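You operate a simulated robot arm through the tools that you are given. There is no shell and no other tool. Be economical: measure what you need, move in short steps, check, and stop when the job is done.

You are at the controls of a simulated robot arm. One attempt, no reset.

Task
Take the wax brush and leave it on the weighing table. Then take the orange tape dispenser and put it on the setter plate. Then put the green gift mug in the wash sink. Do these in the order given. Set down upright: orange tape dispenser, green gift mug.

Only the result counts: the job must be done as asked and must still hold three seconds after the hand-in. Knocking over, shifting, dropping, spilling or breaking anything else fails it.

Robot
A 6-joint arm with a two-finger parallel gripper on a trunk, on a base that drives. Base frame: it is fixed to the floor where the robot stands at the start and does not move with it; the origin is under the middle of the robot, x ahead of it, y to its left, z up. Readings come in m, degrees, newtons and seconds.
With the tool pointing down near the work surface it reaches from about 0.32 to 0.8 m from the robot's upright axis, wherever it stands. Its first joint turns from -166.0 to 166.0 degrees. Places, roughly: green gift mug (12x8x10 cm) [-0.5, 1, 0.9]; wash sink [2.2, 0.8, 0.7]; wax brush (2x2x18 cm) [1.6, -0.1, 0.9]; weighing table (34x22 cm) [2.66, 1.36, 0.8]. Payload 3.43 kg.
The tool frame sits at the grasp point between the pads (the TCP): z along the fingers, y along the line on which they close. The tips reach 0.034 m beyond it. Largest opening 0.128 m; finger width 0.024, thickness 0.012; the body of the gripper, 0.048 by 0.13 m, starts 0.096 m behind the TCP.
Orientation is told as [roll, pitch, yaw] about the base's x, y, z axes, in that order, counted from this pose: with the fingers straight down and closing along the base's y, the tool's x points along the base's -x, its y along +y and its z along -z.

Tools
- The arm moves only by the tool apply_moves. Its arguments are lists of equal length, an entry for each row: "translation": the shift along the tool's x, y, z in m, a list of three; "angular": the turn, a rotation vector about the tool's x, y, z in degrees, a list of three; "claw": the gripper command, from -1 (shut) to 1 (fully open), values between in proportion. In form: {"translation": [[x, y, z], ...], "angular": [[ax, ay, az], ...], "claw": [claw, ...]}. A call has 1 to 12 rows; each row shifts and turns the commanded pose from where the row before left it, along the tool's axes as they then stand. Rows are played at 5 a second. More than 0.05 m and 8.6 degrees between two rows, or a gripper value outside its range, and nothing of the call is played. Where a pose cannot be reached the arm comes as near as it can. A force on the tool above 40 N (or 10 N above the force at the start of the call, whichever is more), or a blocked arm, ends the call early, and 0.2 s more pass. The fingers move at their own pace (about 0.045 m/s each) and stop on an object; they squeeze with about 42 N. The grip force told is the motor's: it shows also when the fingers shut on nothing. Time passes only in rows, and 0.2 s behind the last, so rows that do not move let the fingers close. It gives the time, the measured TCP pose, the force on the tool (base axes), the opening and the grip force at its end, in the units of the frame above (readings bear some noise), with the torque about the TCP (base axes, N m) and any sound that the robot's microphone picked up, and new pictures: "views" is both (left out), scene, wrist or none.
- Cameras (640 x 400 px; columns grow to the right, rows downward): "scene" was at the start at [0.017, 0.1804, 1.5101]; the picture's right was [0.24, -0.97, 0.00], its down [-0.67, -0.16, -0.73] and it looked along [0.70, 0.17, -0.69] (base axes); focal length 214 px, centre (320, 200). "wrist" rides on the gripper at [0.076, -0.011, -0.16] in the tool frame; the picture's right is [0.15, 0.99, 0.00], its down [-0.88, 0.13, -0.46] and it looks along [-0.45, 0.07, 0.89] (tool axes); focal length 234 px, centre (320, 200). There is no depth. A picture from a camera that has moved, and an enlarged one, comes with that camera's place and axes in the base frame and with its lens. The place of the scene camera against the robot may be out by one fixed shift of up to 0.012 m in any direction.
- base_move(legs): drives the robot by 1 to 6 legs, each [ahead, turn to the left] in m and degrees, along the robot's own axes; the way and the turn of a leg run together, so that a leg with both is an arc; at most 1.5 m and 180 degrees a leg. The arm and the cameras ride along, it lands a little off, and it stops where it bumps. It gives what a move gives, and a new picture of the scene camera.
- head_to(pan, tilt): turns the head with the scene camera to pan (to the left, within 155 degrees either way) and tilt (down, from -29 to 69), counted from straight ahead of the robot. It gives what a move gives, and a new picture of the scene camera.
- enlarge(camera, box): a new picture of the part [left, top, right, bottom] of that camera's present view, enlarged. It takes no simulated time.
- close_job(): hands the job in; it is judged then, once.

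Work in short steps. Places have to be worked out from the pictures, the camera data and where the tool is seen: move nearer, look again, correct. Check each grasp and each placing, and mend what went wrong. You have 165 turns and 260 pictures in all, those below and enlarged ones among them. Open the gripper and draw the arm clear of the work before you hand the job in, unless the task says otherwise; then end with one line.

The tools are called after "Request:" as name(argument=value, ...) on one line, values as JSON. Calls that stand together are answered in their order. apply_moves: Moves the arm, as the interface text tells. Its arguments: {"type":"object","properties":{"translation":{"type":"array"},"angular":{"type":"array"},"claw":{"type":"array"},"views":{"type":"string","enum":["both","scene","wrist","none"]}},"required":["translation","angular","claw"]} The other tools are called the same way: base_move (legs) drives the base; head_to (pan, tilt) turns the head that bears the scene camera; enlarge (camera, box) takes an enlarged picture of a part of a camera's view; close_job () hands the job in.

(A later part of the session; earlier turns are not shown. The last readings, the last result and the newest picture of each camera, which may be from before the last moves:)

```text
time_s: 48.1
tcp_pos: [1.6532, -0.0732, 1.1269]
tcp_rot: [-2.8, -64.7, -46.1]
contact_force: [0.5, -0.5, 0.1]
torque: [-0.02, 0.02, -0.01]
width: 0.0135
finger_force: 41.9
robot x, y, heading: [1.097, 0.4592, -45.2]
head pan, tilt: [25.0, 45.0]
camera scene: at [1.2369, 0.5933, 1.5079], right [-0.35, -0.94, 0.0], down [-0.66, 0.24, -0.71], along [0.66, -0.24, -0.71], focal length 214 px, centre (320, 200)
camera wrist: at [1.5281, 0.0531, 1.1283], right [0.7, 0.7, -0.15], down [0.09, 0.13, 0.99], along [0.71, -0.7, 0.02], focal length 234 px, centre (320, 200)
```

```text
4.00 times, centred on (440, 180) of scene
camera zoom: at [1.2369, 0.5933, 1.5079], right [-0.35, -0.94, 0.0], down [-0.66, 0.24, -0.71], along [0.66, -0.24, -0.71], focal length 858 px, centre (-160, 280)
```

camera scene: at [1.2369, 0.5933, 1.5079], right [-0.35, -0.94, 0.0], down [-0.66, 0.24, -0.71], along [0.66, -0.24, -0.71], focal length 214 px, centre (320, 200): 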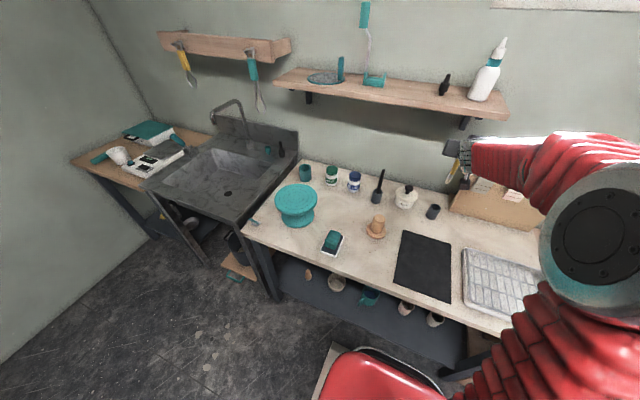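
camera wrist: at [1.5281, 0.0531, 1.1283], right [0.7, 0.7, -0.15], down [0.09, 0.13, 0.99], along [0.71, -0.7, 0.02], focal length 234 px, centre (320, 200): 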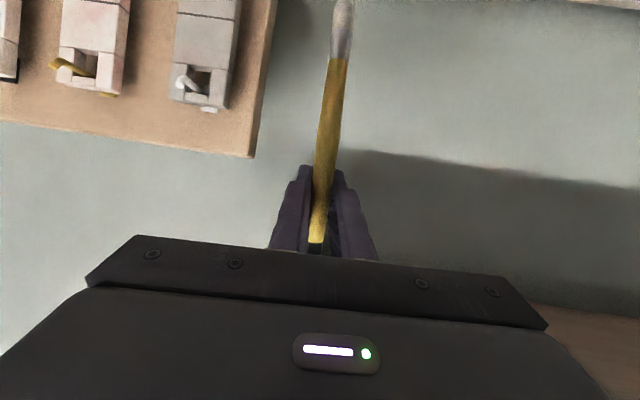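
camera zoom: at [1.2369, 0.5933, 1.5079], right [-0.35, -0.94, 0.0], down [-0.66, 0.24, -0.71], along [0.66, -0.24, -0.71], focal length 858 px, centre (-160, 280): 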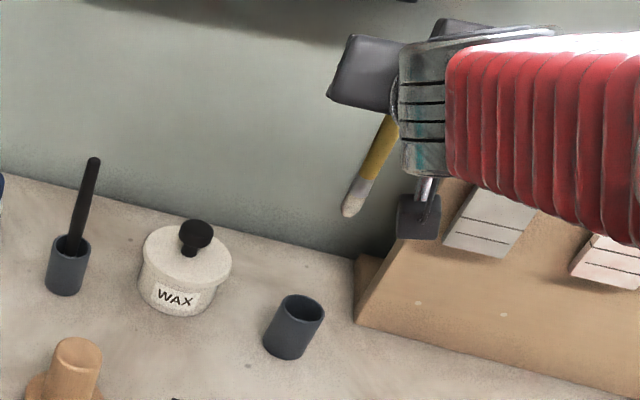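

The brush is free and the cup still stands. I back the base away, then rotate the tool to point down while pulling the arm in for travel.

Request:
base_move(legs=[[-0.2, 0]])

Request:
apply_moves(translation=[[0.015, 0, -0.026], [0.0185, 0, -0.0236], [0.0216, 0, -0.0208], [0.0243, 0, -0.0176], [0.0265, 0, -0.0141], [0.0282, 0, -0.0103], [0.0293, 0, -0.0062], [0.03, 0, -0.002]], angular=[[0, 8, 0], [0, 8, 0], [0, 8, 0], [0, 8, 0], [0, 8, 0], [0, 8, 0], [0, 8, 0], [0, 8, 0]], claw=[-1, -1, -1, -1, -1, -1, -1, -1])

```text
time_s: 50.0
tcp_pos: [1.5099, 0.0686, 1.1262]
tcp_rot: [-2.8, -64.6, -46.3]
contact_force: [0.5, 1.1, -0.2]
torque: [-0.03, -0.03, -0.03]
width: 0.0136
finger_force: 42.1
robot x, y, heading: [0.9507, 0.6026, -45.3]
head pan, tilt: [25.0, 45.0]
camera scene: at [1.0954, 0.7361, 1.5079], right [-0.35, -0.94, 0.0], down [-0.66, 0.25, -0.71], along [0.66, -0.25, -0.71], focal length 214 px, centre (320, 200)
```

scene: 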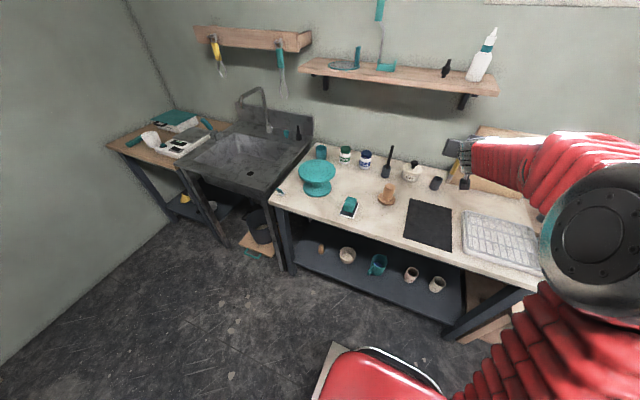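

```text
time_s: 51.8
tcp_pos: [1.3623, 0.2368, 1.0965]
tcp_rot: [-1.7, -3.9, -49.6]
contact_force: [0.2, 0.1, -0.6]
torque: [0.02, 0.0, 0.05]
width: 0.0135
finger_force: 42.2
out of reach, approached as far as the arm can: row 1
robot x, y, heading: [0.9532, 0.6027, -45.8]
head pan, tilt: [25.0, 45.0]
camera scene: at [1.0953, 0.7361, 1.5079], right [-0.35, -0.94, 0.0], down [-0.66, 0.25, -0.71], along [0.66, -0.25, -0.71], focal length 214 px, centre (320, 200)
camera wrist: at [1.2999, 0.298, 1.2536], right [0.66, 0.75, -0.04], down [0.66, -0.55, 0.51], along [0.36, -0.36, -0.86], focal length 234 px, centre (320, 200)
```

scene: 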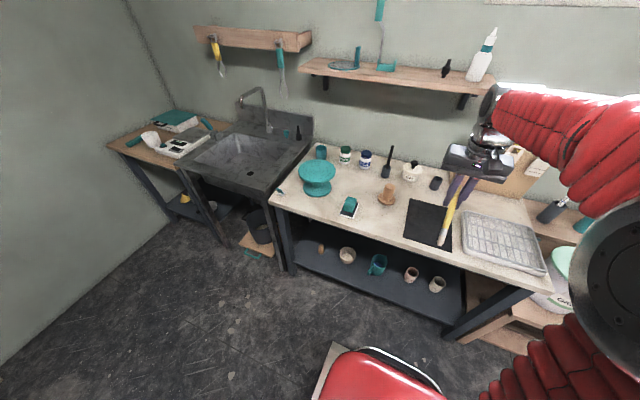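
wrist: 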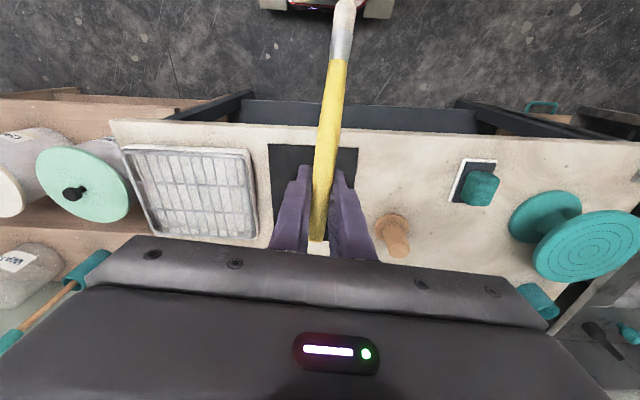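

Brush held horizontally-ish below the fingers. I raise the arm a little and drive along the room towards the weighing table, stopping short to look.

Request:
apply_moves(translation=[[0, 0, -0.045], [0, 0, -0.045]], angular=[[0, 0, 0], [0, 0, 0]], claw=[-1, -1], views="none")

Request:
base_move(legs=[[0, 100], [0.9, 0], [0, -53]])

Request:
head_to(pan=0, tilt=40)

```text
time_s: 52.4
tcp_pos: [1.356, 0.2472, 1.1893]
tcp_rot: [-1.7, -4.1, -49.4]
contact_force: [-0.3, 0.6, -1.3]
torque: [0.01, -0.01, 0.01]
width: 0.0134
finger_force: 41.9
robot x, y, heading: [0.9543, 0.6007, -45.6]
head pan, tilt: [25.0, 45.0]
```

```text
time_s: 58.4
tcp_pos: [1.2443, 1.0507, 1.1897]
tcp_rot: [-1.7, -4.0, 48.6]
contact_force: [0.6, -0.3, -0.2]
torque: [0.02, 0.03, -0.01]
width: 0.0121
finger_force: 41.5
robot x, y, heading: [1.0032, 0.5614, 51.5]
head pan, tilt: [25.0, 45.0]
stopped in leg 1: the robot was blocked; the commanded pose is now the measured one
camera scene: at [0.8547, 0.7015, 1.5079], right [0.97, -0.23, 0.0], down [-0.16, -0.69, -0.71], along [0.16, 0.69, -0.71], focal length 214 px, centre (320, 200)
```

scene: 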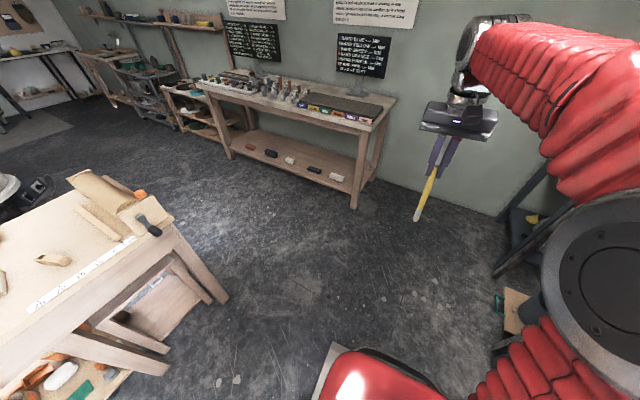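

```text
time_s: 59.3
tcp_pos: [1.2434, 1.0511, 1.189]
tcp_rot: [-1.6, -4.0, 48.7]
contact_force: [0.3, 0.0, 0.0]
torque: [0.0, 0.0, -0.02]
width: 0.012
finger_force: 41.8
robot x, y, heading: [1.0013, 0.5649, 51.5]
head pan, tilt: [0.0, 40.0]
camera scene: at [0.8885, 0.6891, 1.5151], right [0.78, -0.62, 0.0], down [-0.4, -0.5, -0.77], along [0.48, 0.6, -0.64], focal length 214 px, centre (320, 200)
```

scene: 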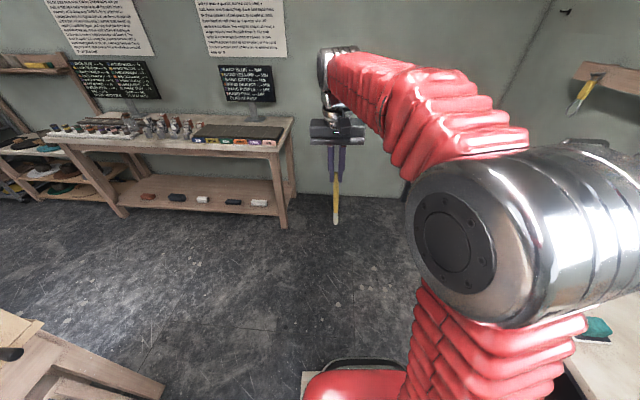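

The base was blocked near the end of the turn. I look around to find what it touched.

Request:
head_to(pan=90, tilt=60)

Request:
head_to(pan=150, tilt=60)

Request:
head_to(pan=-120, tilt=50)

```text
time_s: 61.0
tcp_pos: [1.2441, 1.0516, 1.1892]
tcp_rot: [-1.5, -4.0, 48.5]
contact_force: [0.6, -0.9, 0.8]
torque: [0.02, -0.01, 0.02]
width: 0.012
finger_force: 42.0
robot x, y, heading: [0.9963, 0.558, 51.8]
head pan, tilt: [90.0, 60.0]
camera scene: at [0.7835, 0.6639, 1.4884], right [0.62, 0.78, 0.0], down [0.68, -0.54, -0.5], along [-0.39, 0.31, -0.87], focal length 214 px, centre (320, 200)
```

scene: 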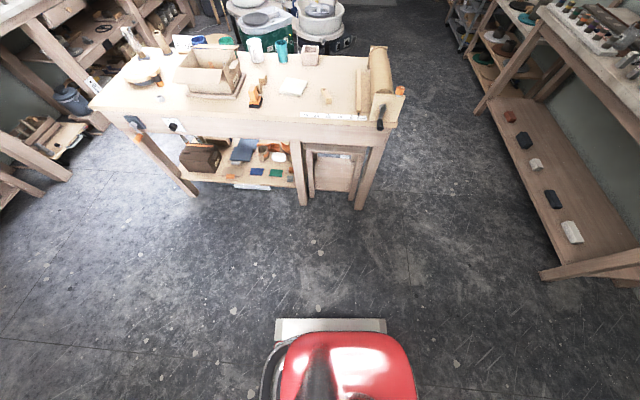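

```text
time_s: 62.3
tcp_pos: [1.2441, 1.0509, 1.1886]
tcp_rot: [-1.5, -3.9, 48.6]
contact_force: [0.2, -0.2, 0.7]
torque: [-0.01, 0.01, -0.02]
width: 0.012
finger_force: 42.3
robot x, y, heading: [0.9976, 0.5595, 51.6]
head pan, tilt: [150.0, 60.0]
camera scene: at [0.7737, 0.5979, 1.4884], right [-0.37, 0.93, 0.0], down [0.81, 0.32, -0.5], along [-0.47, -0.18, -0.87], focal length 214 px, centre (320, 200)
```

scene: 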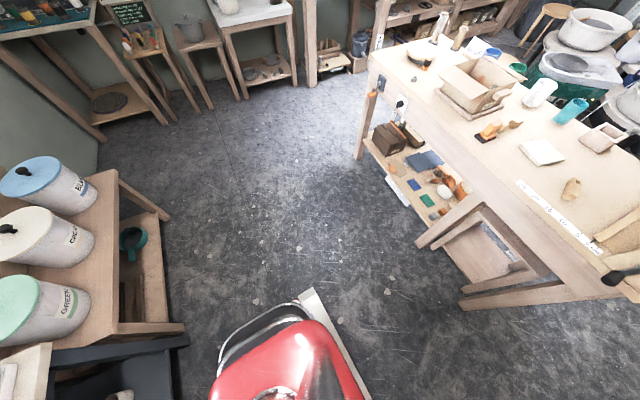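

```text
time_s: 66.0
tcp_pos: [1.2441, 1.0493, 1.19]
tcp_rot: [-1.6, -3.9, 48.5]
contact_force: [-0.2, -0.3, 0.0]
torque: [-0.02, 0.0, 0.03]
width: 0.0117
finger_force: 42.3
robot x, y, heading: [0.9966, 0.5634, 51.8]
head pan, tilt: [-120.0, 50.0]
camera scene: at [0.8641, 0.5508, 1.501], right [-0.93, -0.37, 0.0], down [-0.28, 0.71, -0.64], along [0.24, -0.6, -0.77], focal length 214 px, centre (320, 200)
```

scene: 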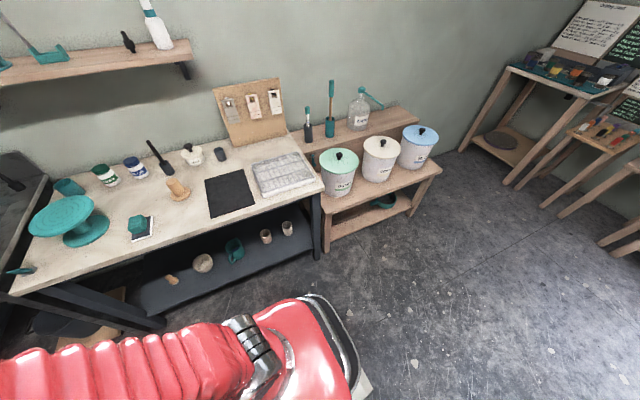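

Nothing visibly touched or disturbed. I check the brush in the hand via the wrist camera.

Request:
apply_moves(translation=[[0, 0, 0]], angular=[[0, 0, 0]], claw=[-1], views="wrist")

Request:
head_to(pan=-60, tilt=65)

```text
time_s: 66.4
tcp_pos: [1.2433, 1.0509, 1.1886]
tcp_rot: [-1.5, -4.0, 48.6]
contact_force: [0.2, 0.2, -0.3]
torque: [0.02, 0.0, 0.03]
width: 0.012
finger_force: 42.2
robot x, y, heading: [1.0, 0.5586, 51.6]
head pan, tilt: [-120.0, 50.0]
camera wrist: at [1.1911, 0.9811, 1.345], right [-0.84, 0.55, -0.04], down [0.45, 0.73, 0.51], along [0.31, 0.41, -0.86], focal length 234 px, centre (320, 200)
```

wrist: 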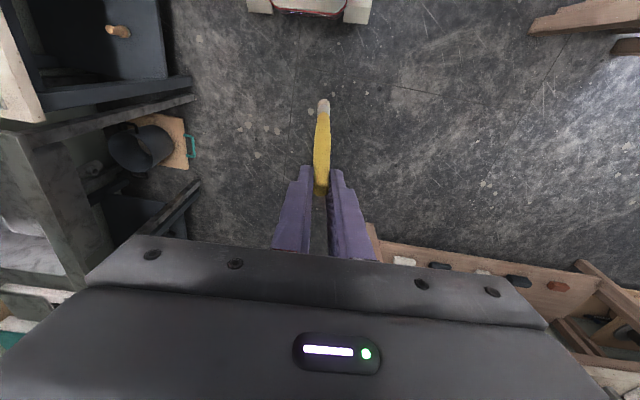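

```text
time_s: 67.7
tcp_pos: [1.2431, 1.0503, 1.1894]
tcp_rot: [-1.6, -4.0, 48.6]
contact_force: [-0.2, 0.0, 0.3]
torque: [0.02, -0.04, 0.03]
width: 0.012
finger_force: 42.1
robot x, y, heading: [0.997, 0.5622, 51.8]
head pan, tilt: [-60.0, 65.0]
camera scene: at [0.8958, 0.6135, 1.4828], right [-0.15, -0.99, 0.0], down [-0.9, 0.13, -0.42], along [0.42, -0.06, -0.91], focal length 214 px, centre (320, 200)
```

scene: 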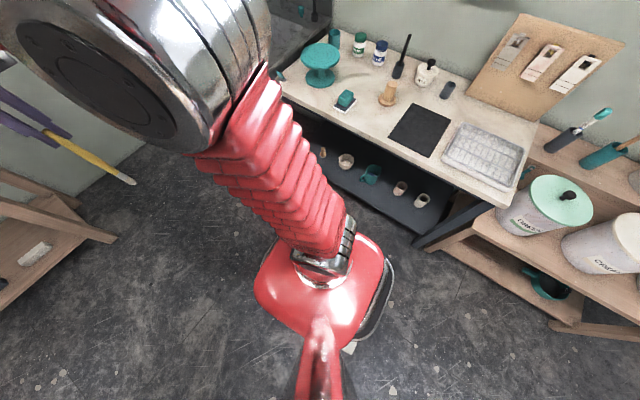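

The brush has swung down in the grip. I take a closer look at how it is held.

Request:
head_to(pan=15, tilt=35)

Request:
enlarge(camera="scene", box=[340, 80, 480, 240])

Request:
enlarge(camera="wrist", box=[260, 80, 380, 260])

```text
time_s: 69.2
tcp_pos: [1.2425, 1.0501, 1.1893]
tcp_rot: [-1.6, -4.1, 48.5]
contact_force: [0.2, -0.6, -0.8]
torque: [-0.01, 0.04, 0.01]
width: 0.0117
finger_force: 41.5
robot x, y, heading: [0.9989, 0.5588, 51.5]
head pan, tilt: [15.0, 35.0]
camera scene: at [0.8708, 0.7032, 1.5227], right [0.92, -0.4, 0.0], down [-0.23, -0.53, -0.82], along [0.33, 0.75, -0.57], focal length 214 px, centre (320, 200)
```

scene: 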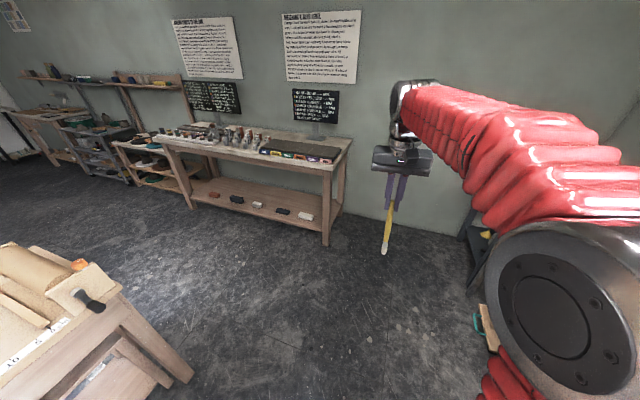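

```text
2.50 times, centred on (410, 160) of scene
camera zoom: at [0.8708, 0.7032, 1.5227], right [0.92, -0.4, 0.0], down [-0.23, -0.53, -0.82], along [0.33, 0.75, -0.57], focal length 536 px, centre (95, 300)
```

zoom: 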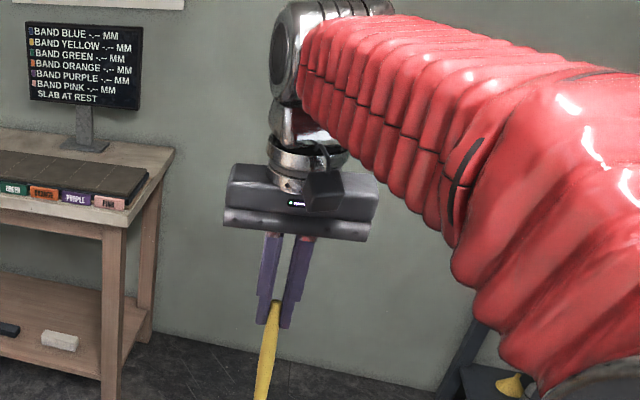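

```text
2.22 times, centred on (320, 170) of wrist
camera zoom: at [1.1911, 0.9812, 1.345], right [-0.84, 0.55, -0.04], down [0.45, 0.73, 0.51], along [0.31, 0.41, -0.86], focal length 520 px, centre (320, 267)
```

zoom: 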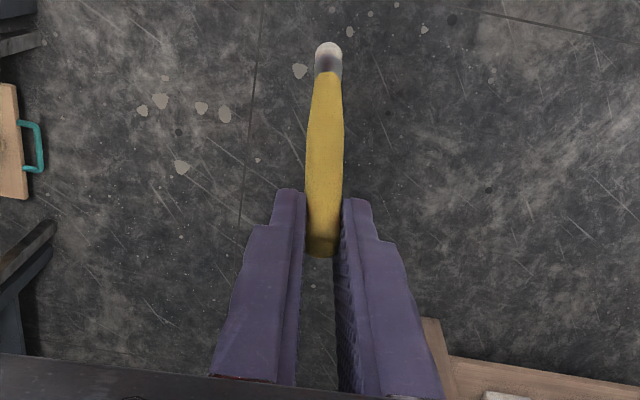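

The brush now hangs nearly vertical, held by about 1 cm of handle, stable since the bump. I'll try a short forward move to see whether the base is free.

Request:
base_move(legs=[[0.1, 0]])

```text
time_s: 70.5
tcp_pos: [1.3045, 1.1282, 1.1889]
tcp_rot: [-1.7, -4.1, 48.7]
contact_force: [0.1, 0.1, 0.2]
torque: [0.02, 0.01, -0.02]
width: 0.0119
finger_force: 41.3
robot x, y, heading: [1.0617, 0.6376, 51.5]
head pan, tilt: [15.0, 35.0]
camera scene: at [0.9324, 0.7809, 1.5227], right [0.92, -0.4, 0.0], down [-0.23, -0.53, -0.82], along [0.33, 0.75, -0.57], focal length 214 px, centre (320, 200)
```

scene: 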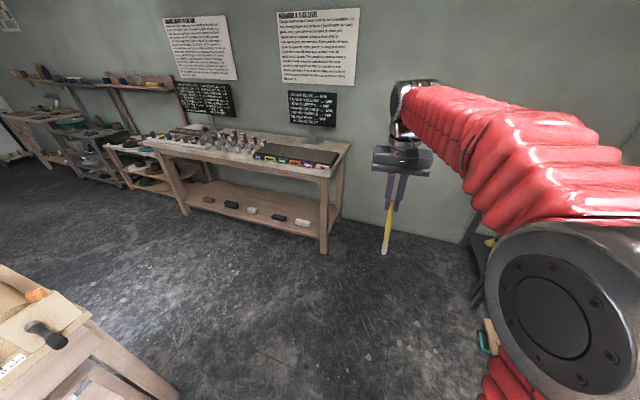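

The base is free. I drive on 0.8 m, then turn gently.

Request:
base_move(legs=[[0.8, 0]])

Request:
base_move(legs=[[0, -24], [0, -22]])

Request:
head_to(pan=0, tilt=45)

```text
time_s: 76.0
tcp_pos: [1.8291, 1.7476, 1.1898]
tcp_rot: [-1.6, -4.0, 47.1]
contact_force: [-0.3, 0.8, 0.1]
torque: [0.01, 0.0, 0.02]
width: 0.0117
finger_force: 41.8
robot x, y, heading: [1.5714, 1.2625, 50.0]
head pan, tilt: [15.0, 35.0]
camera scene: at [1.4465, 1.4108, 1.5227], right [0.91, -0.42, 0.0], down [-0.24, -0.52, -0.82], along [0.35, 0.74, -0.57], focal length 214 px, centre (320, 200)
```

scene: 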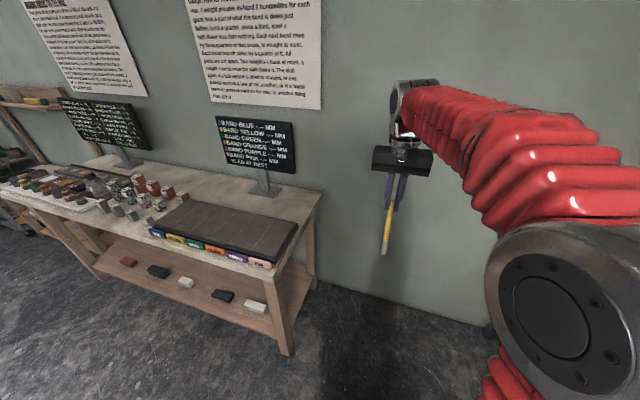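

```text
time_s: 79.8
tcp_pos: [2.0982, 1.4111, 1.1907]
tcp_rot: [-1.6, -4.0, 0.7]
contact_force: [-0.2, -0.4, 0.2]
torque: [0.02, -0.01, 0.0]
width: 0.0125
finger_force: 42.2
robot x, y, heading: [1.5688, 1.2916, 3.5]
head pan, tilt: [15.0, 35.0]
camera scene: at [1.5799, 1.4862, 1.5227], right [0.32, -0.95, 0.0], down [-0.54, -0.18, -0.82], along [0.78, 0.26, -0.57], focal length 214 px, centre (320, 200)
```

scene: 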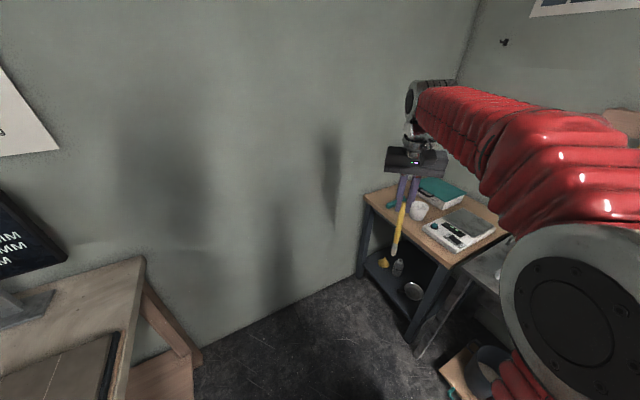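

```text
time_s: 80.5
tcp_pos: [2.0987, 1.4113, 1.1904]
tcp_rot: [-1.6, -4.0, 0.7]
contact_force: [-0.1, 0.3, -0.2]
torque: [0.0, 0.03, -0.04]
width: 0.0127
finger_force: 42.3
robot x, y, heading: [1.5699, 1.2952, 3.7]
head pan, tilt: [0.0, 45.0]
camera scene: at [1.5777, 1.4632, 1.5079], right [0.06, -1.0, 0.0], down [-0.71, -0.05, -0.71], along [0.71, 0.05, -0.71], focal length 214 px, centre (320, 200)
```

scene: 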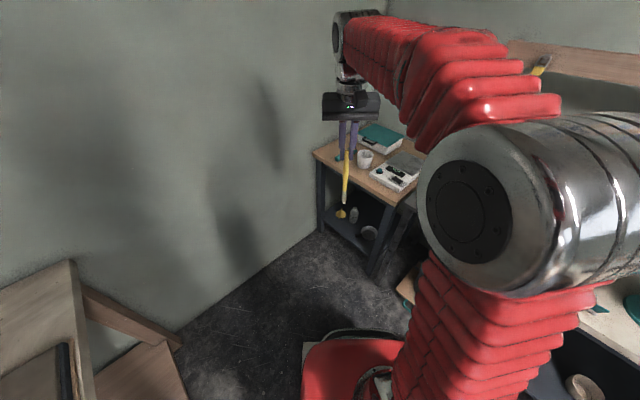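

Now the weighing table is in view. I enlarge it to find a free spot.

Request:
enlarge(camera="scene", box=[300, 100, 440, 220])

Request:
enlarge(camera="wrist", box=[0, 0, 640, 400])

```text
3.33 times, centred on (370, 160) of scene
camera zoom: at [1.5777, 1.4632, 1.5079], right [0.06, -1.0, 0.0], down [-0.71, -0.05, -0.71], along [0.71, 0.05, -0.71], focal length 715 px, centre (153, 333)
```

zoom: 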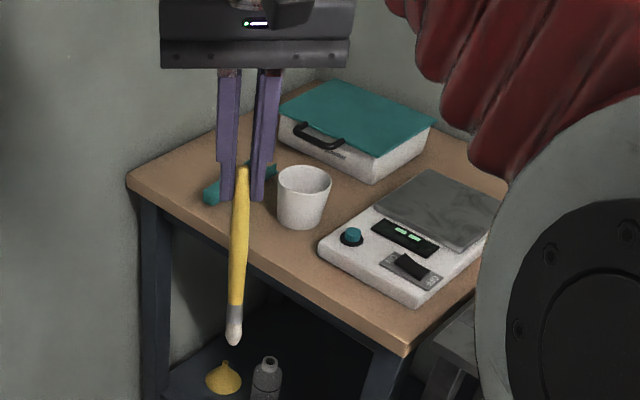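

```text
1.00 times, centred on (320, 200) of wrist (not enlarged: the box is as wide or as high as the picture)
camera zoom: at [2.0113, 1.4044, 1.3463], right [-0.16, 0.99, -0.04], down [0.84, 0.15, 0.51], along [0.51, 0.05, -0.86], focal length 234 px, centre (320, 200)
```

zoom: 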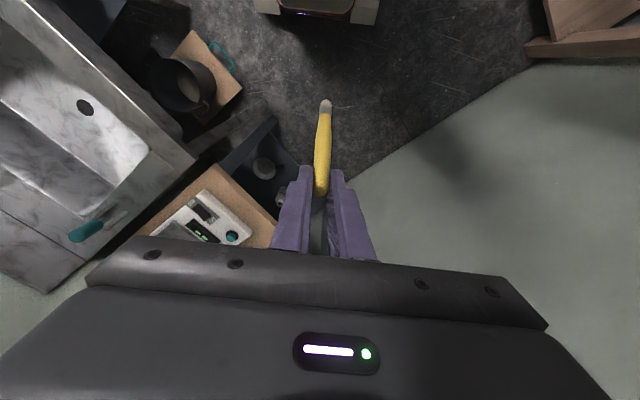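

The free strip on the table lies between the cup and the teal scoop, around (2.63, 1.36) running front to back. I drive closer.

Request:
base_move(legs=[[0.2, 0], [0.13, 0]])

Request:
enlarge(camera="scene", box=[280, 100, 440, 260])

Request:
enlarge(camera="wrist", box=[0, 0, 640, 400])

```text
time_s: 83.5
tcp_pos: [2.4323, 1.4331, 1.19]
tcp_rot: [-1.5, -4.0, 0.7]
contact_force: [0.5, -0.1, -0.5]
torque: [0.0, 0.02, 0.0]
width: 0.0125
finger_force: 42.0
robot x, y, heading: [1.9087, 1.3128, 3.7]
head pan, tilt: [0.0, 45.0]
camera scene: at [1.9121, 1.4848, 1.5079], right [0.07, -1.0, 0.0], down [-0.71, -0.05, -0.71], along [0.71, 0.05, -0.71], focal length 214 px, centre (320, 200)
```

scene: 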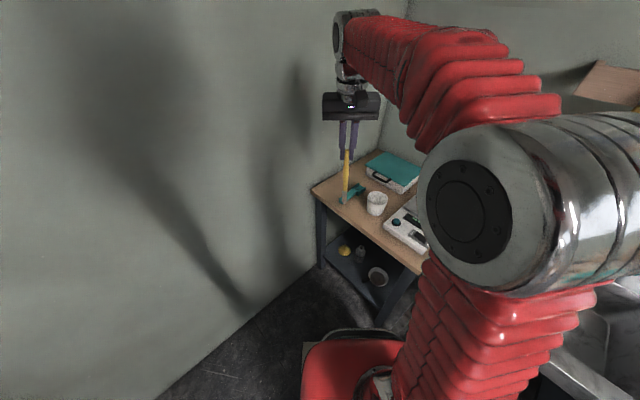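

```text
2.50 times, centred on (360, 180) of scene
camera zoom: at [1.9121, 1.4848, 1.5079], right [0.07, -1.0, 0.0], down [-0.71, -0.05, -0.71], along [0.71, 0.05, -0.71], focal length 536 px, centre (220, 250)
```

zoom: 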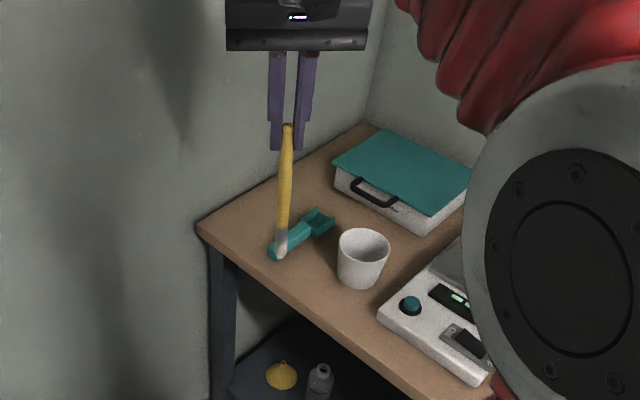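

```text
1.00 times, centred on (320, 200) of wrist (not enlarged: the box is as wide or as high as the picture)
camera zoom: at [2.346, 1.4262, 1.3463], right [-0.16, 0.99, -0.04], down [0.84, 0.15, 0.51], along [0.51, 0.05, -0.86], focal length 234 px, centre (320, 200)
```

zoom: 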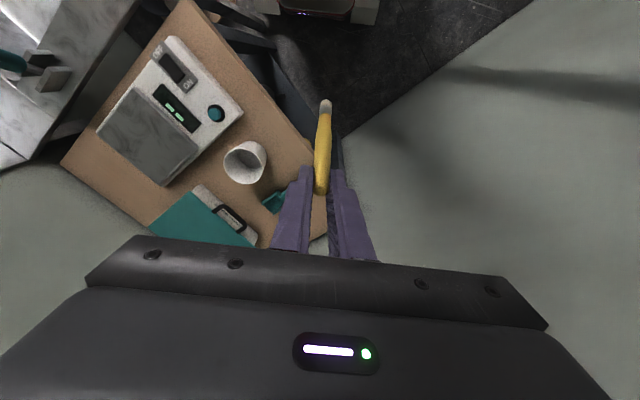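

Free strip at u≈2.81 between cup and scoop confirmed. I yaw the tool so it faces the table squarely, tilt it forward so the bristles point to the wall, and centre it over the strip.

Request:
apply_moves(translation=[[0, 0, 0], [0, 0, 0], [0, 0, 0], [0, 0, 0], [0, 0, 0], [0, 0, 0], [0, 0.02, 0], [0, 0.02, 0], [0, 0.02, 0], [0, 0.017, 0]], angular=[[0, 0, 7.6], [0, 0, 7.6], [0, 0, 7.6], [0, 0, 7.6], [0, 0, 7.6], [0, 0, 7.7], [0, -7, 0], [0, -7, 0], [0, -7, 0], [0, -7, 0]], claw=[-1, -1, -1, -1, -1, -1, -1, -1, -1, -1])

Request:
enlarge(camera="scene", box=[280, 100, 440, 260])

```text
time_s: 85.7
tcp_pos: [2.4867, 1.4885, 1.1916]
tcp_rot: [2.1, -31.9, -46.0]
contact_force: [0.0, 0.6, 0.8]
torque: [-0.02, -0.03, -0.04]
width: 0.0125
finger_force: 42.4
robot x, y, heading: [1.9085, 1.3178, 3.6]
head pan, tilt: [0.0, 45.0]
camera scene: at [1.912, 1.4849, 1.5079], right [0.07, -1.0, 0.0], down [-0.71, -0.05, -0.71], along [0.71, 0.05, -0.71], focal length 214 px, centre (320, 200)
camera wrist: at [2.3709, 1.5843, 1.2885], right [0.61, 0.79, -0.05], down [0.43, -0.28, 0.86], along [0.66, -0.55, -0.51], focal length 234 px, centre (320, 200)
```

scene: 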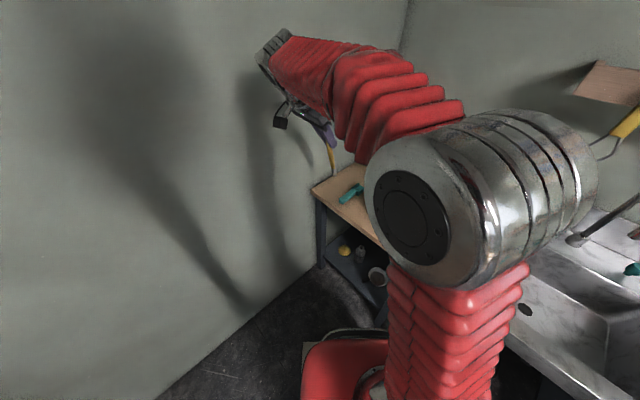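
wrist: 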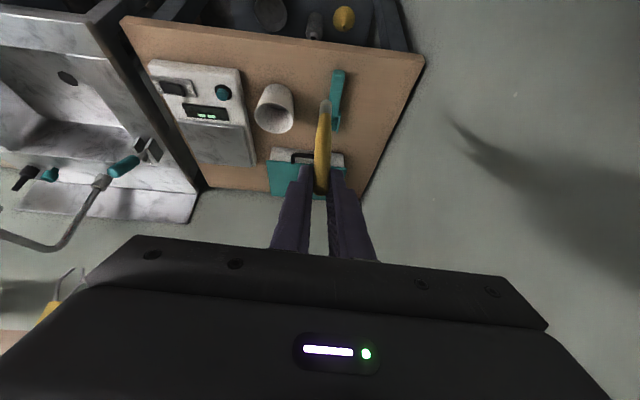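

```text
2.50 times, centred on (360, 180) of scene
camera zoom: at [1.912, 1.4849, 1.5079], right [0.07, -1.0, 0.0], down [-0.71, -0.05, -0.71], along [0.71, 0.05, -0.71], focal length 536 px, centre (220, 250)
```

zoom: 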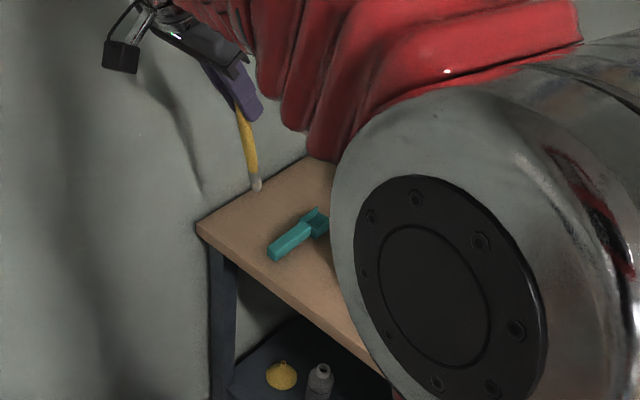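

Table height comes out at 0.80 m. I tilt a little more so the bristles lead forward, and descend to just above the strip.

Request:
apply_moves(translation=[[0, -0.007, 0], [0, -0.007, 0], [0.0065, 0, 0.0426], [0.0065, 0, 0.0426], [0.0065, 0, 0.0426], [0.0065, 0, 0.0426], [0.0065, 0, 0.0426], [0.0065, 0, 0.0426]], angular=[[0, -8, 0], [0, -8, 0], [0, 0, 0], [0, 0, 0], [0, 0, 0], [0, 0, 0], [0, 0, 0], [0, 0, 0]], claw=[-1, -1, -1, -1, -1, -1, -1, -1])

Request:
enlarge(camera="scene", box=[280, 120, 400, 240])

```text
time_s: 87.5
tcp_pos: [2.5941, 1.3676, 0.9897]
tcp_rot: [2.6, -48.0, -46.9]
contact_force: [0.4, 0.7, -0.5]
torque: [0.01, -0.01, 0.03]
width: 0.0128
finger_force: 42.0
robot x, y, heading: [1.9024, 1.3159, 4.0]
head pan, tilt: [0.0, 45.0]
camera scene: at [1.912, 1.4848, 1.5079], right [0.07, -1.0, 0.0], down [-0.71, -0.05, -0.71], along [0.71, 0.05, -0.71], focal length 214 px, centre (320, 200)
camera wrist: at [2.4648, 1.4787, 1.0417], right [0.63, 0.77, -0.08], down [0.25, -0.11, 0.96], along [0.73, -0.63, -0.26], focal length 234 px, centre (320, 200)
```

scene: 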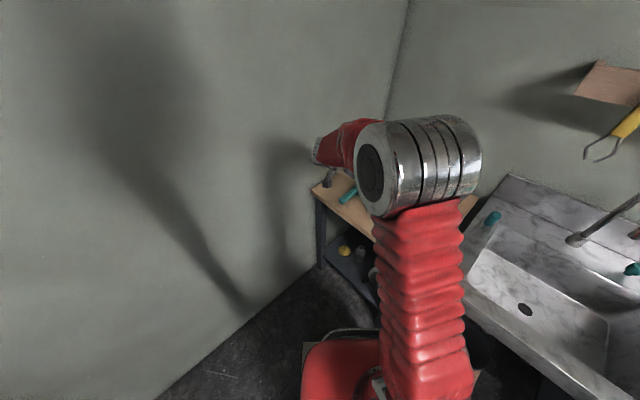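
wrist: 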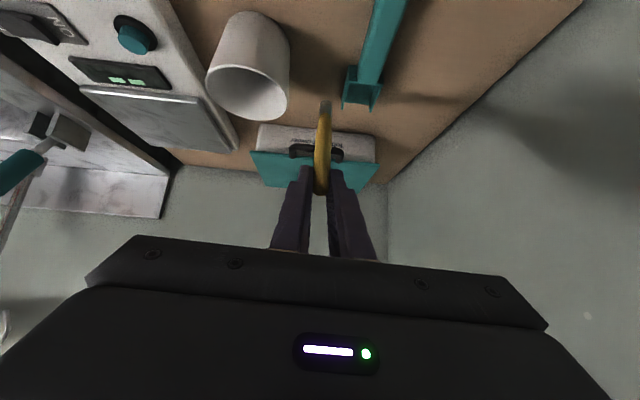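

```text
3.33 times, centred on (340, 180) of scene
camera zoom: at [1.912, 1.4848, 1.5079], right [0.07, -1.0, 0.0], down [-0.71, -0.05, -0.71], along [0.71, 0.05, -0.71], focal length 715 px, centre (253, 267)
```

zoom: 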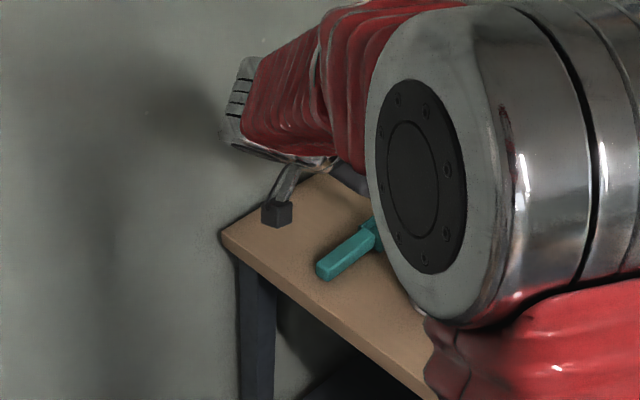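

The bristles are a few centimetres above the clear strip. I lower to contact and start drawing the hand back so the brush lies down.

Request:
apply_moves(translation=[[0.0111, 0, 0.01], [0.0111, 0, 0.01], [0.0111, 0, 0.01], [0.0213, 0, -0.005], [0.0213, 0, -0.005], [0.0198, 0, -0.0003], [0.0198, 0, -0.0003]], angular=[[0, 0, 0], [0, 0, 0], [0, 0, 0], [0, 0, 0], [0, 0, 0], [0, 0, 0], [0, 0, 0]], claw=[-1, -1, -1, -1, -1, -1, -1], views="wrist")

```text
time_s: 89.1
tcp_pos: [2.555, 1.4132, 0.8944]
tcp_rot: [2.7, -48.0, -46.9]
contact_force: [0.3, -0.8, 7.6]
torque: [-0.8, -0.84, -0.04]
width: 0.0128
finger_force: 41.8
robot x, y, heading: [1.901, 1.3169, 3.8]
head pan, tilt: [0.0, 45.0]
camera wrist: at [2.4254, 1.5249, 0.9465], right [0.63, 0.77, -0.08], down [0.25, -0.11, 0.96], along [0.73, -0.63, -0.26], focal length 234 px, centre (320, 200)
```

wrist: 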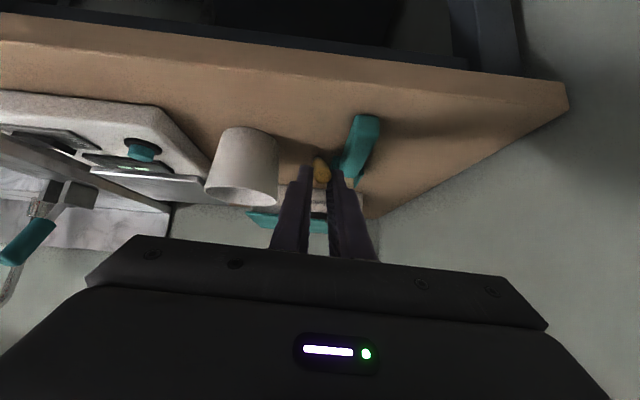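

The brush has pivoted forward with light contact. I shift 1 cm away from the scoop and lower further.

Request:
apply_moves(translation=[[0.0157, -0.004, 0.0074], [0.0157, -0.003, 0.0074], [0.0117, -0.003, 0.006]], angular=[[0, 0, 0], [0, 0, 0], [0, 0, 0]], claw=[-1, -1, -1], views="wrist")

Request:
enlarge(camera="wrist", box=[180, 80, 440, 280])

```text
time_s: 89.9
tcp_pos: [2.5383, 1.4185, 0.8472]
tcp_rot: [2.7, -48.0, -46.8]
contact_force: [2.8, 0.6, 7.3]
torque: [-0.8, -1.06, 0.41]
width: 0.0132
finger_force: 42.4
robot x, y, heading: [1.9041, 1.313, 3.7]
head pan, tilt: [0.0, 45.0]
camera wrist: at [2.409, 1.5292, 0.8988], right [0.63, 0.77, -0.08], down [0.25, -0.11, 0.96], along [0.73, -0.63, -0.26], focal length 234 px, centre (320, 200)
```

wrist: 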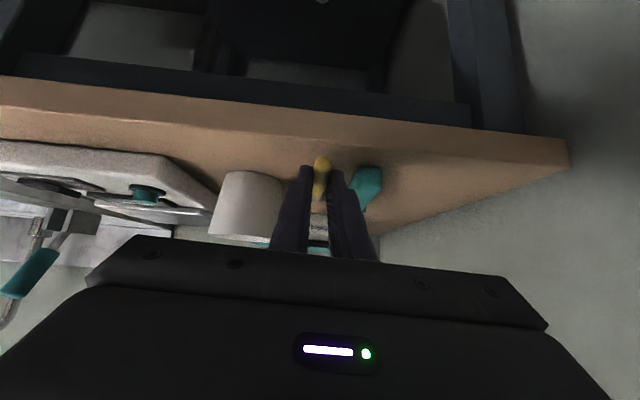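

```text
2.00 times, centred on (310, 180) of wrist
camera zoom: at [2.409, 1.5292, 0.8988], right [0.63, 0.77, -0.08], down [0.25, -0.11, 0.96], along [0.73, -0.63, -0.26], focal length 468 px, centre (340, 240)
```

zoom: 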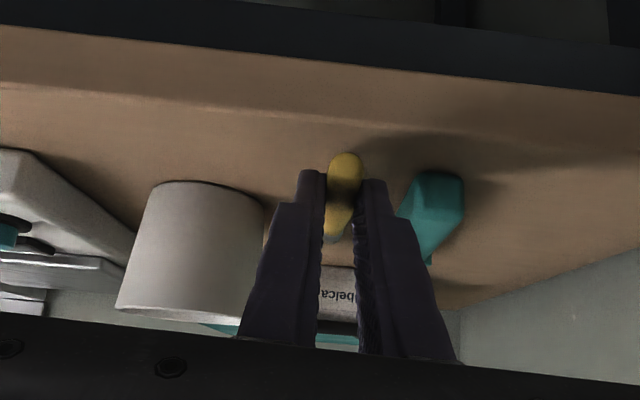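

The brush lies nearly flat with its handle end at the fingertips. I lower a last centimetre and open just enough to release.

Request:
apply_moves(translation=[[0.0067, 0, 0.006], [0, 0, 0], [0, 0, 0], [0, 0, 0], [0, 0, 0]], angular=[[0, 0, 0], [0, 0, 0], [0, 0, 0], [0, 0, 0], [0, 0, 0]], claw=[-1, -0.7, -0.6, -0.55, -0.55], views="wrist")

Request:
enlarge(camera="wrist", box=[180, 80, 440, 280])

```text
time_s: 91.1
tcp_pos: [2.5378, 1.4162, 0.8375]
tcp_rot: [2.5, -48.0, -46.9]
contact_force: [-0.8, 0.5, -0.5]
torque: [0.0, -0.02, 0.03]
width: 0.0287
finger_force: 0.1
robot x, y, heading: [1.9053, 1.3147, 3.8]
head pan, tilt: [0.0, 45.0]
camera wrist: at [2.4089, 1.5283, 0.8899], right [0.63, 0.77, -0.08], down [0.25, -0.11, 0.96], along [0.73, -0.63, -0.26], focal length 234 px, centre (320, 200)
```

wrist: 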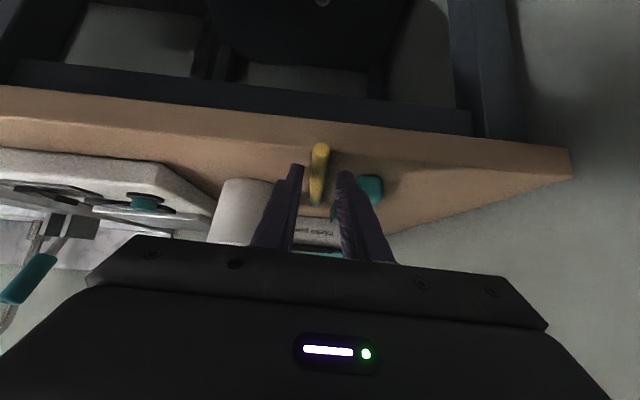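

```text
2.00 times, centred on (310, 180) of wrist
camera zoom: at [2.4089, 1.5283, 0.8899], right [0.63, 0.77, -0.08], down [0.25, -0.11, 0.96], along [0.73, -0.63, -0.26], focal length 468 px, centre (340, 240)
```

zoom: 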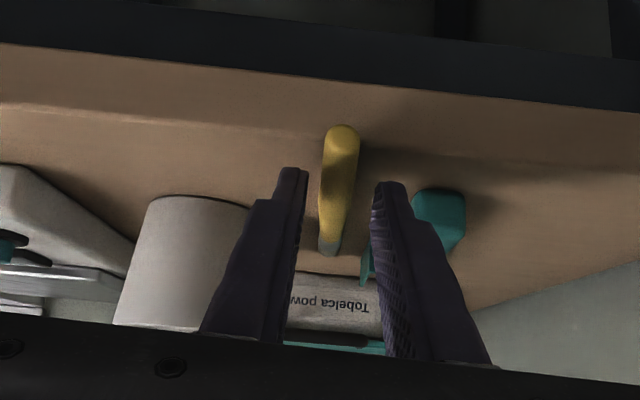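

The brush is released and lies flat between cup and scoop. I lift the hand clear and look from above to check its margin to the front edge.

Request:
apply_moves(translation=[[-0.022, 0, -0.02], [-0.03, 0, -0.027], [-0.033, 0, -0.03], [-0.033, 0, -0.03], [-0.033, 0, -0.03]], angular=[[0, 0, 0], [0, 0, 0], [0, 8, 0], [0, 8, 0], [0, 8, 0]], claw=[-0.55, -0.55, -0.55, -0.55, -0.55])

Request:
enlarge(camera="wrist", box=[220, 20, 460, 200])

```text
time_s: 92.3
tcp_pos: [2.5438, 1.4017, 1.0386]
tcp_rot: [1.9, -23.9, -45.8]
contact_force: [0.2, -0.1, -0.8]
torque: [0.01, 0.0, 0.01]
width: 0.0289
finger_force: 0.0
robot x, y, heading: [1.9001, 1.3166, 4.0]
head pan, tilt: [0.0, 45.0]
camera scene: at [1.9122, 1.4848, 1.5079], right [0.07, -1.0, 0.0], down [-0.71, -0.05, -0.71], along [0.71, 0.05, -0.71], focal length 214 px, centre (320, 200)
camera wrist: at [2.4397, 1.4866, 1.1554], right [0.6, 0.8, -0.03], down [0.51, -0.36, 0.78], along [0.61, -0.48, -0.63], focal length 234 px, centre (320, 200)
```

scene: 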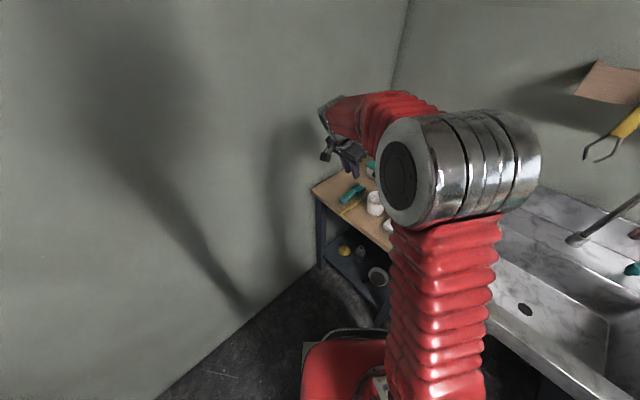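
wrist: 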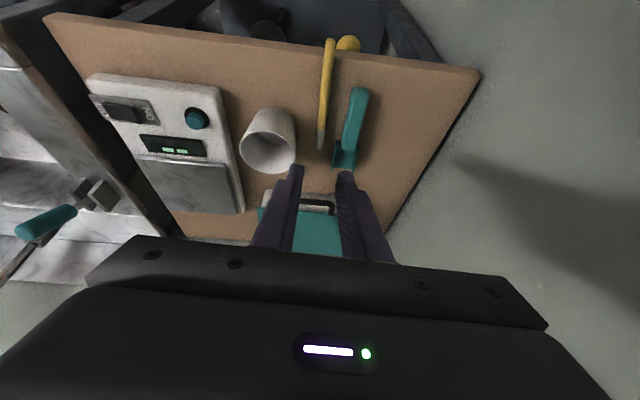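

```text
2.22 times, centred on (340, 110) of wrist
camera zoom: at [2.4397, 1.4866, 1.1554], right [0.6, 0.8, -0.03], down [0.51, -0.36, 0.78], along [0.61, -0.48, -0.63], focal length 520 px, centre (276, 400)
```

zoom: 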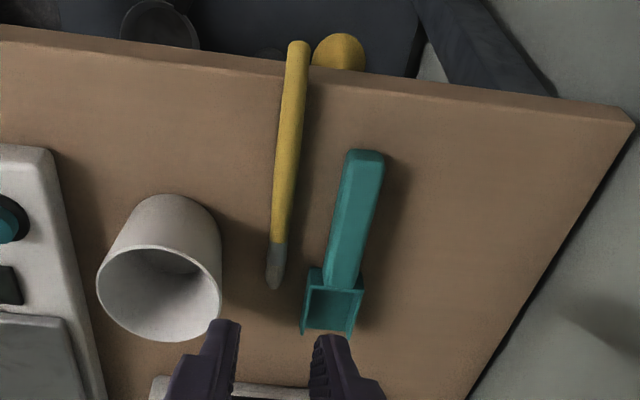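

The handle overhangs the front edge by about 1.5 cm. I'll re-grip it near the end and slide it about 5 cm further onto the table.

Request:
apply_moves(translation=[[0, 0.003, 0], [0, 0.002, 0], [0, 0.002, 0], [0.04, 0, 0.0323], [0.04, 0, 0.0323], [0.04, 0, 0.0323], [0.031, 0, 0.025]], angular=[[0, -8, 0], [0, -8, 0], [0, -8, 0], [0, 0, 0], [0, 0, 0], [0, 0, 0], [0, 0, 0]], claw=[-0.55, -0.55, -0.55, -0.55, -0.55, -0.55, -0.55], views="wrist")

Request:
enlarge(camera="wrist", box=[180, 80, 440, 280])

```text
refused: row 4 steps farther than a row can; nothing moved
```

```text
2.00 times, centred on (310, 180) of wrist
camera zoom: at [2.4397, 1.4866, 1.1554], right [0.6, 0.8, -0.03], down [0.51, -0.36, 0.78], along [0.61, -0.48, -0.63], focal length 468 px, centre (340, 240)
```

zoom: 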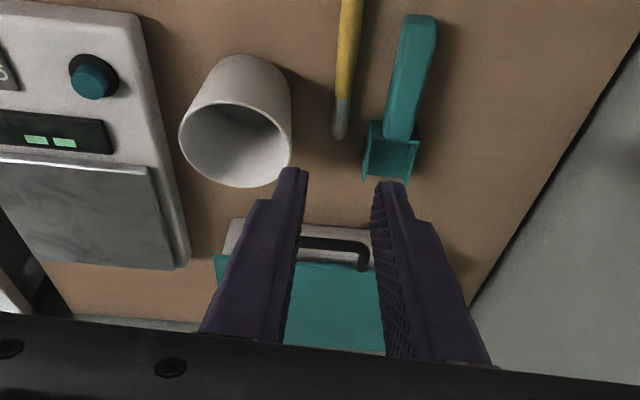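

The step was slightly too large; I split it.

Request:
apply_moves(translation=[[0, 0.003, 0], [0, 0.002, 0], [0, 0.002, 0], [0.032, 0, 0.0258], [0.032, 0, 0.0258], [0.032, 0, 0.0258], [0.032, 0, 0.0258], [0.023, 0, 0.0188]], angular=[[0, -8, 0], [0, -8, 0], [0, -8, 0], [0, 0, 0], [0, 0, 0], [0, 0, 0], [0, 0, 0], [0, 0, 0]], claw=[-0.55, -0.55, -0.55, -0.55, -0.55, -0.55, -0.55, -0.55], views="wrist")

Request:
enlarge(camera="wrist", box=[180, 80, 440, 280])

```text
time_s: 94.1
tcp_pos: [2.5523, 1.4165, 0.8461]
tcp_rot: [2.7, -47.9, -46.9]
contact_force: [0.4, -0.3, 0.1]
torque: [-0.01, 0.03, 0.0]
width: 0.0287
finger_force: 0.0
robot x, y, heading: [1.9029, 1.3169, 3.7]
head pan, tilt: [0.0, 45.0]
camera wrist: at [2.4227, 1.5272, 0.8984], right [0.63, 0.77, -0.08], down [0.25, -0.11, 0.96], along [0.73, -0.63, -0.26], focal length 234 px, centre (320, 200)
```

wrist: 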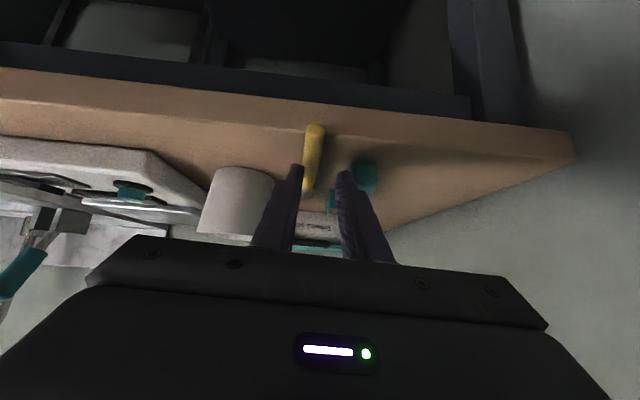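

```text
2.00 times, centred on (310, 180) of wrist
camera zoom: at [2.4227, 1.5272, 0.8984], right [0.63, 0.77, -0.08], down [0.25, -0.11, 0.96], along [0.73, -0.63, -0.26], focal length 468 px, centre (340, 240)
```

zoom: 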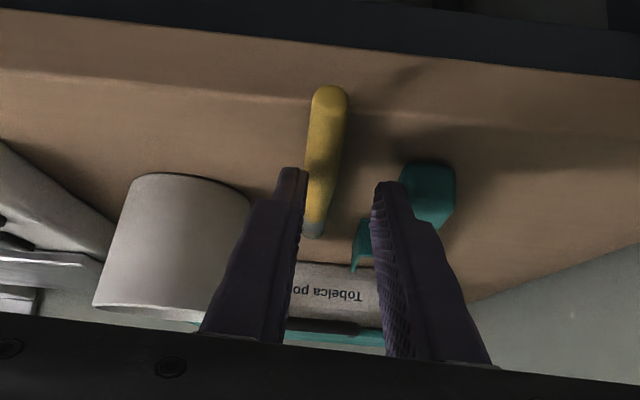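

I centre on the brush (7 mm sideways), lower 12 mm, then close.

Request:
apply_moves(translation=[[0, -0.007, 0], [0.0045, 0, 0.004], [0.0045, 0, 0.004], [0, 0, 0], [0, 0, 0], [0, 0, 0]], angular=[[0, 0, 0], [0, 0, 0], [0, 0, 0], [0, 0, 0], [0, 0, 0], [0, 0, 0]], claw=[-0.55, -0.55, -0.55, -0.9, -1, -1], views="wrist")

Request:
enlarge(camera="wrist", box=[180, 80, 440, 280])

```text
time_s: 95.5
tcp_pos: [2.5442, 1.4118, 0.8331]
tcp_rot: [2.7, -47.9, -46.8]
contact_force: [0.6, 0.2, -0.6]
torque: [-0.03, 0.02, 0.01]
width: 0.0134
finger_force: 42.5
robot x, y, heading: [1.9033, 1.3179, 3.6]
head pan, tilt: [0.0, 45.0]
camera wrist: at [2.4158, 1.5234, 0.8858], right [0.63, 0.77, -0.08], down [0.25, -0.11, 0.96], along [0.73, -0.63, -0.26], focal length 234 px, centre (320, 200)
```

wrist: 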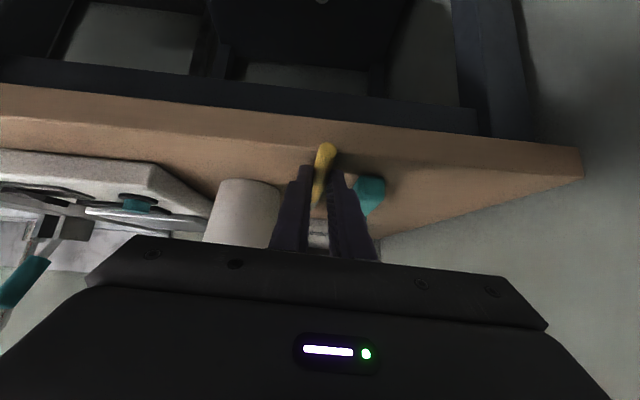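

```text
2.00 times, centred on (310, 180) of wrist
camera zoom: at [2.4158, 1.5234, 0.8858], right [0.63, 0.77, -0.08], down [0.25, -0.11, 0.96], along [0.73, -0.63, -0.26], focal length 468 px, centre (340, 240)
```

zoom: 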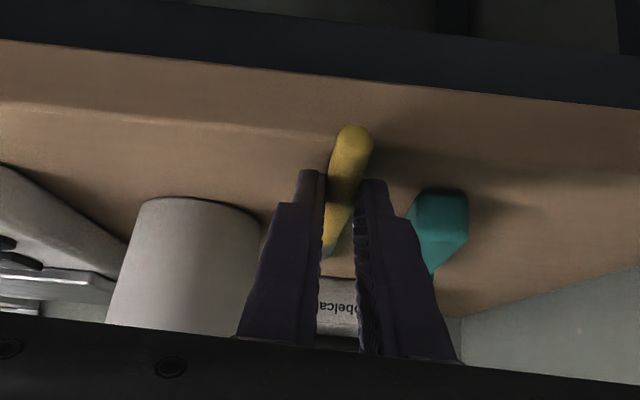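

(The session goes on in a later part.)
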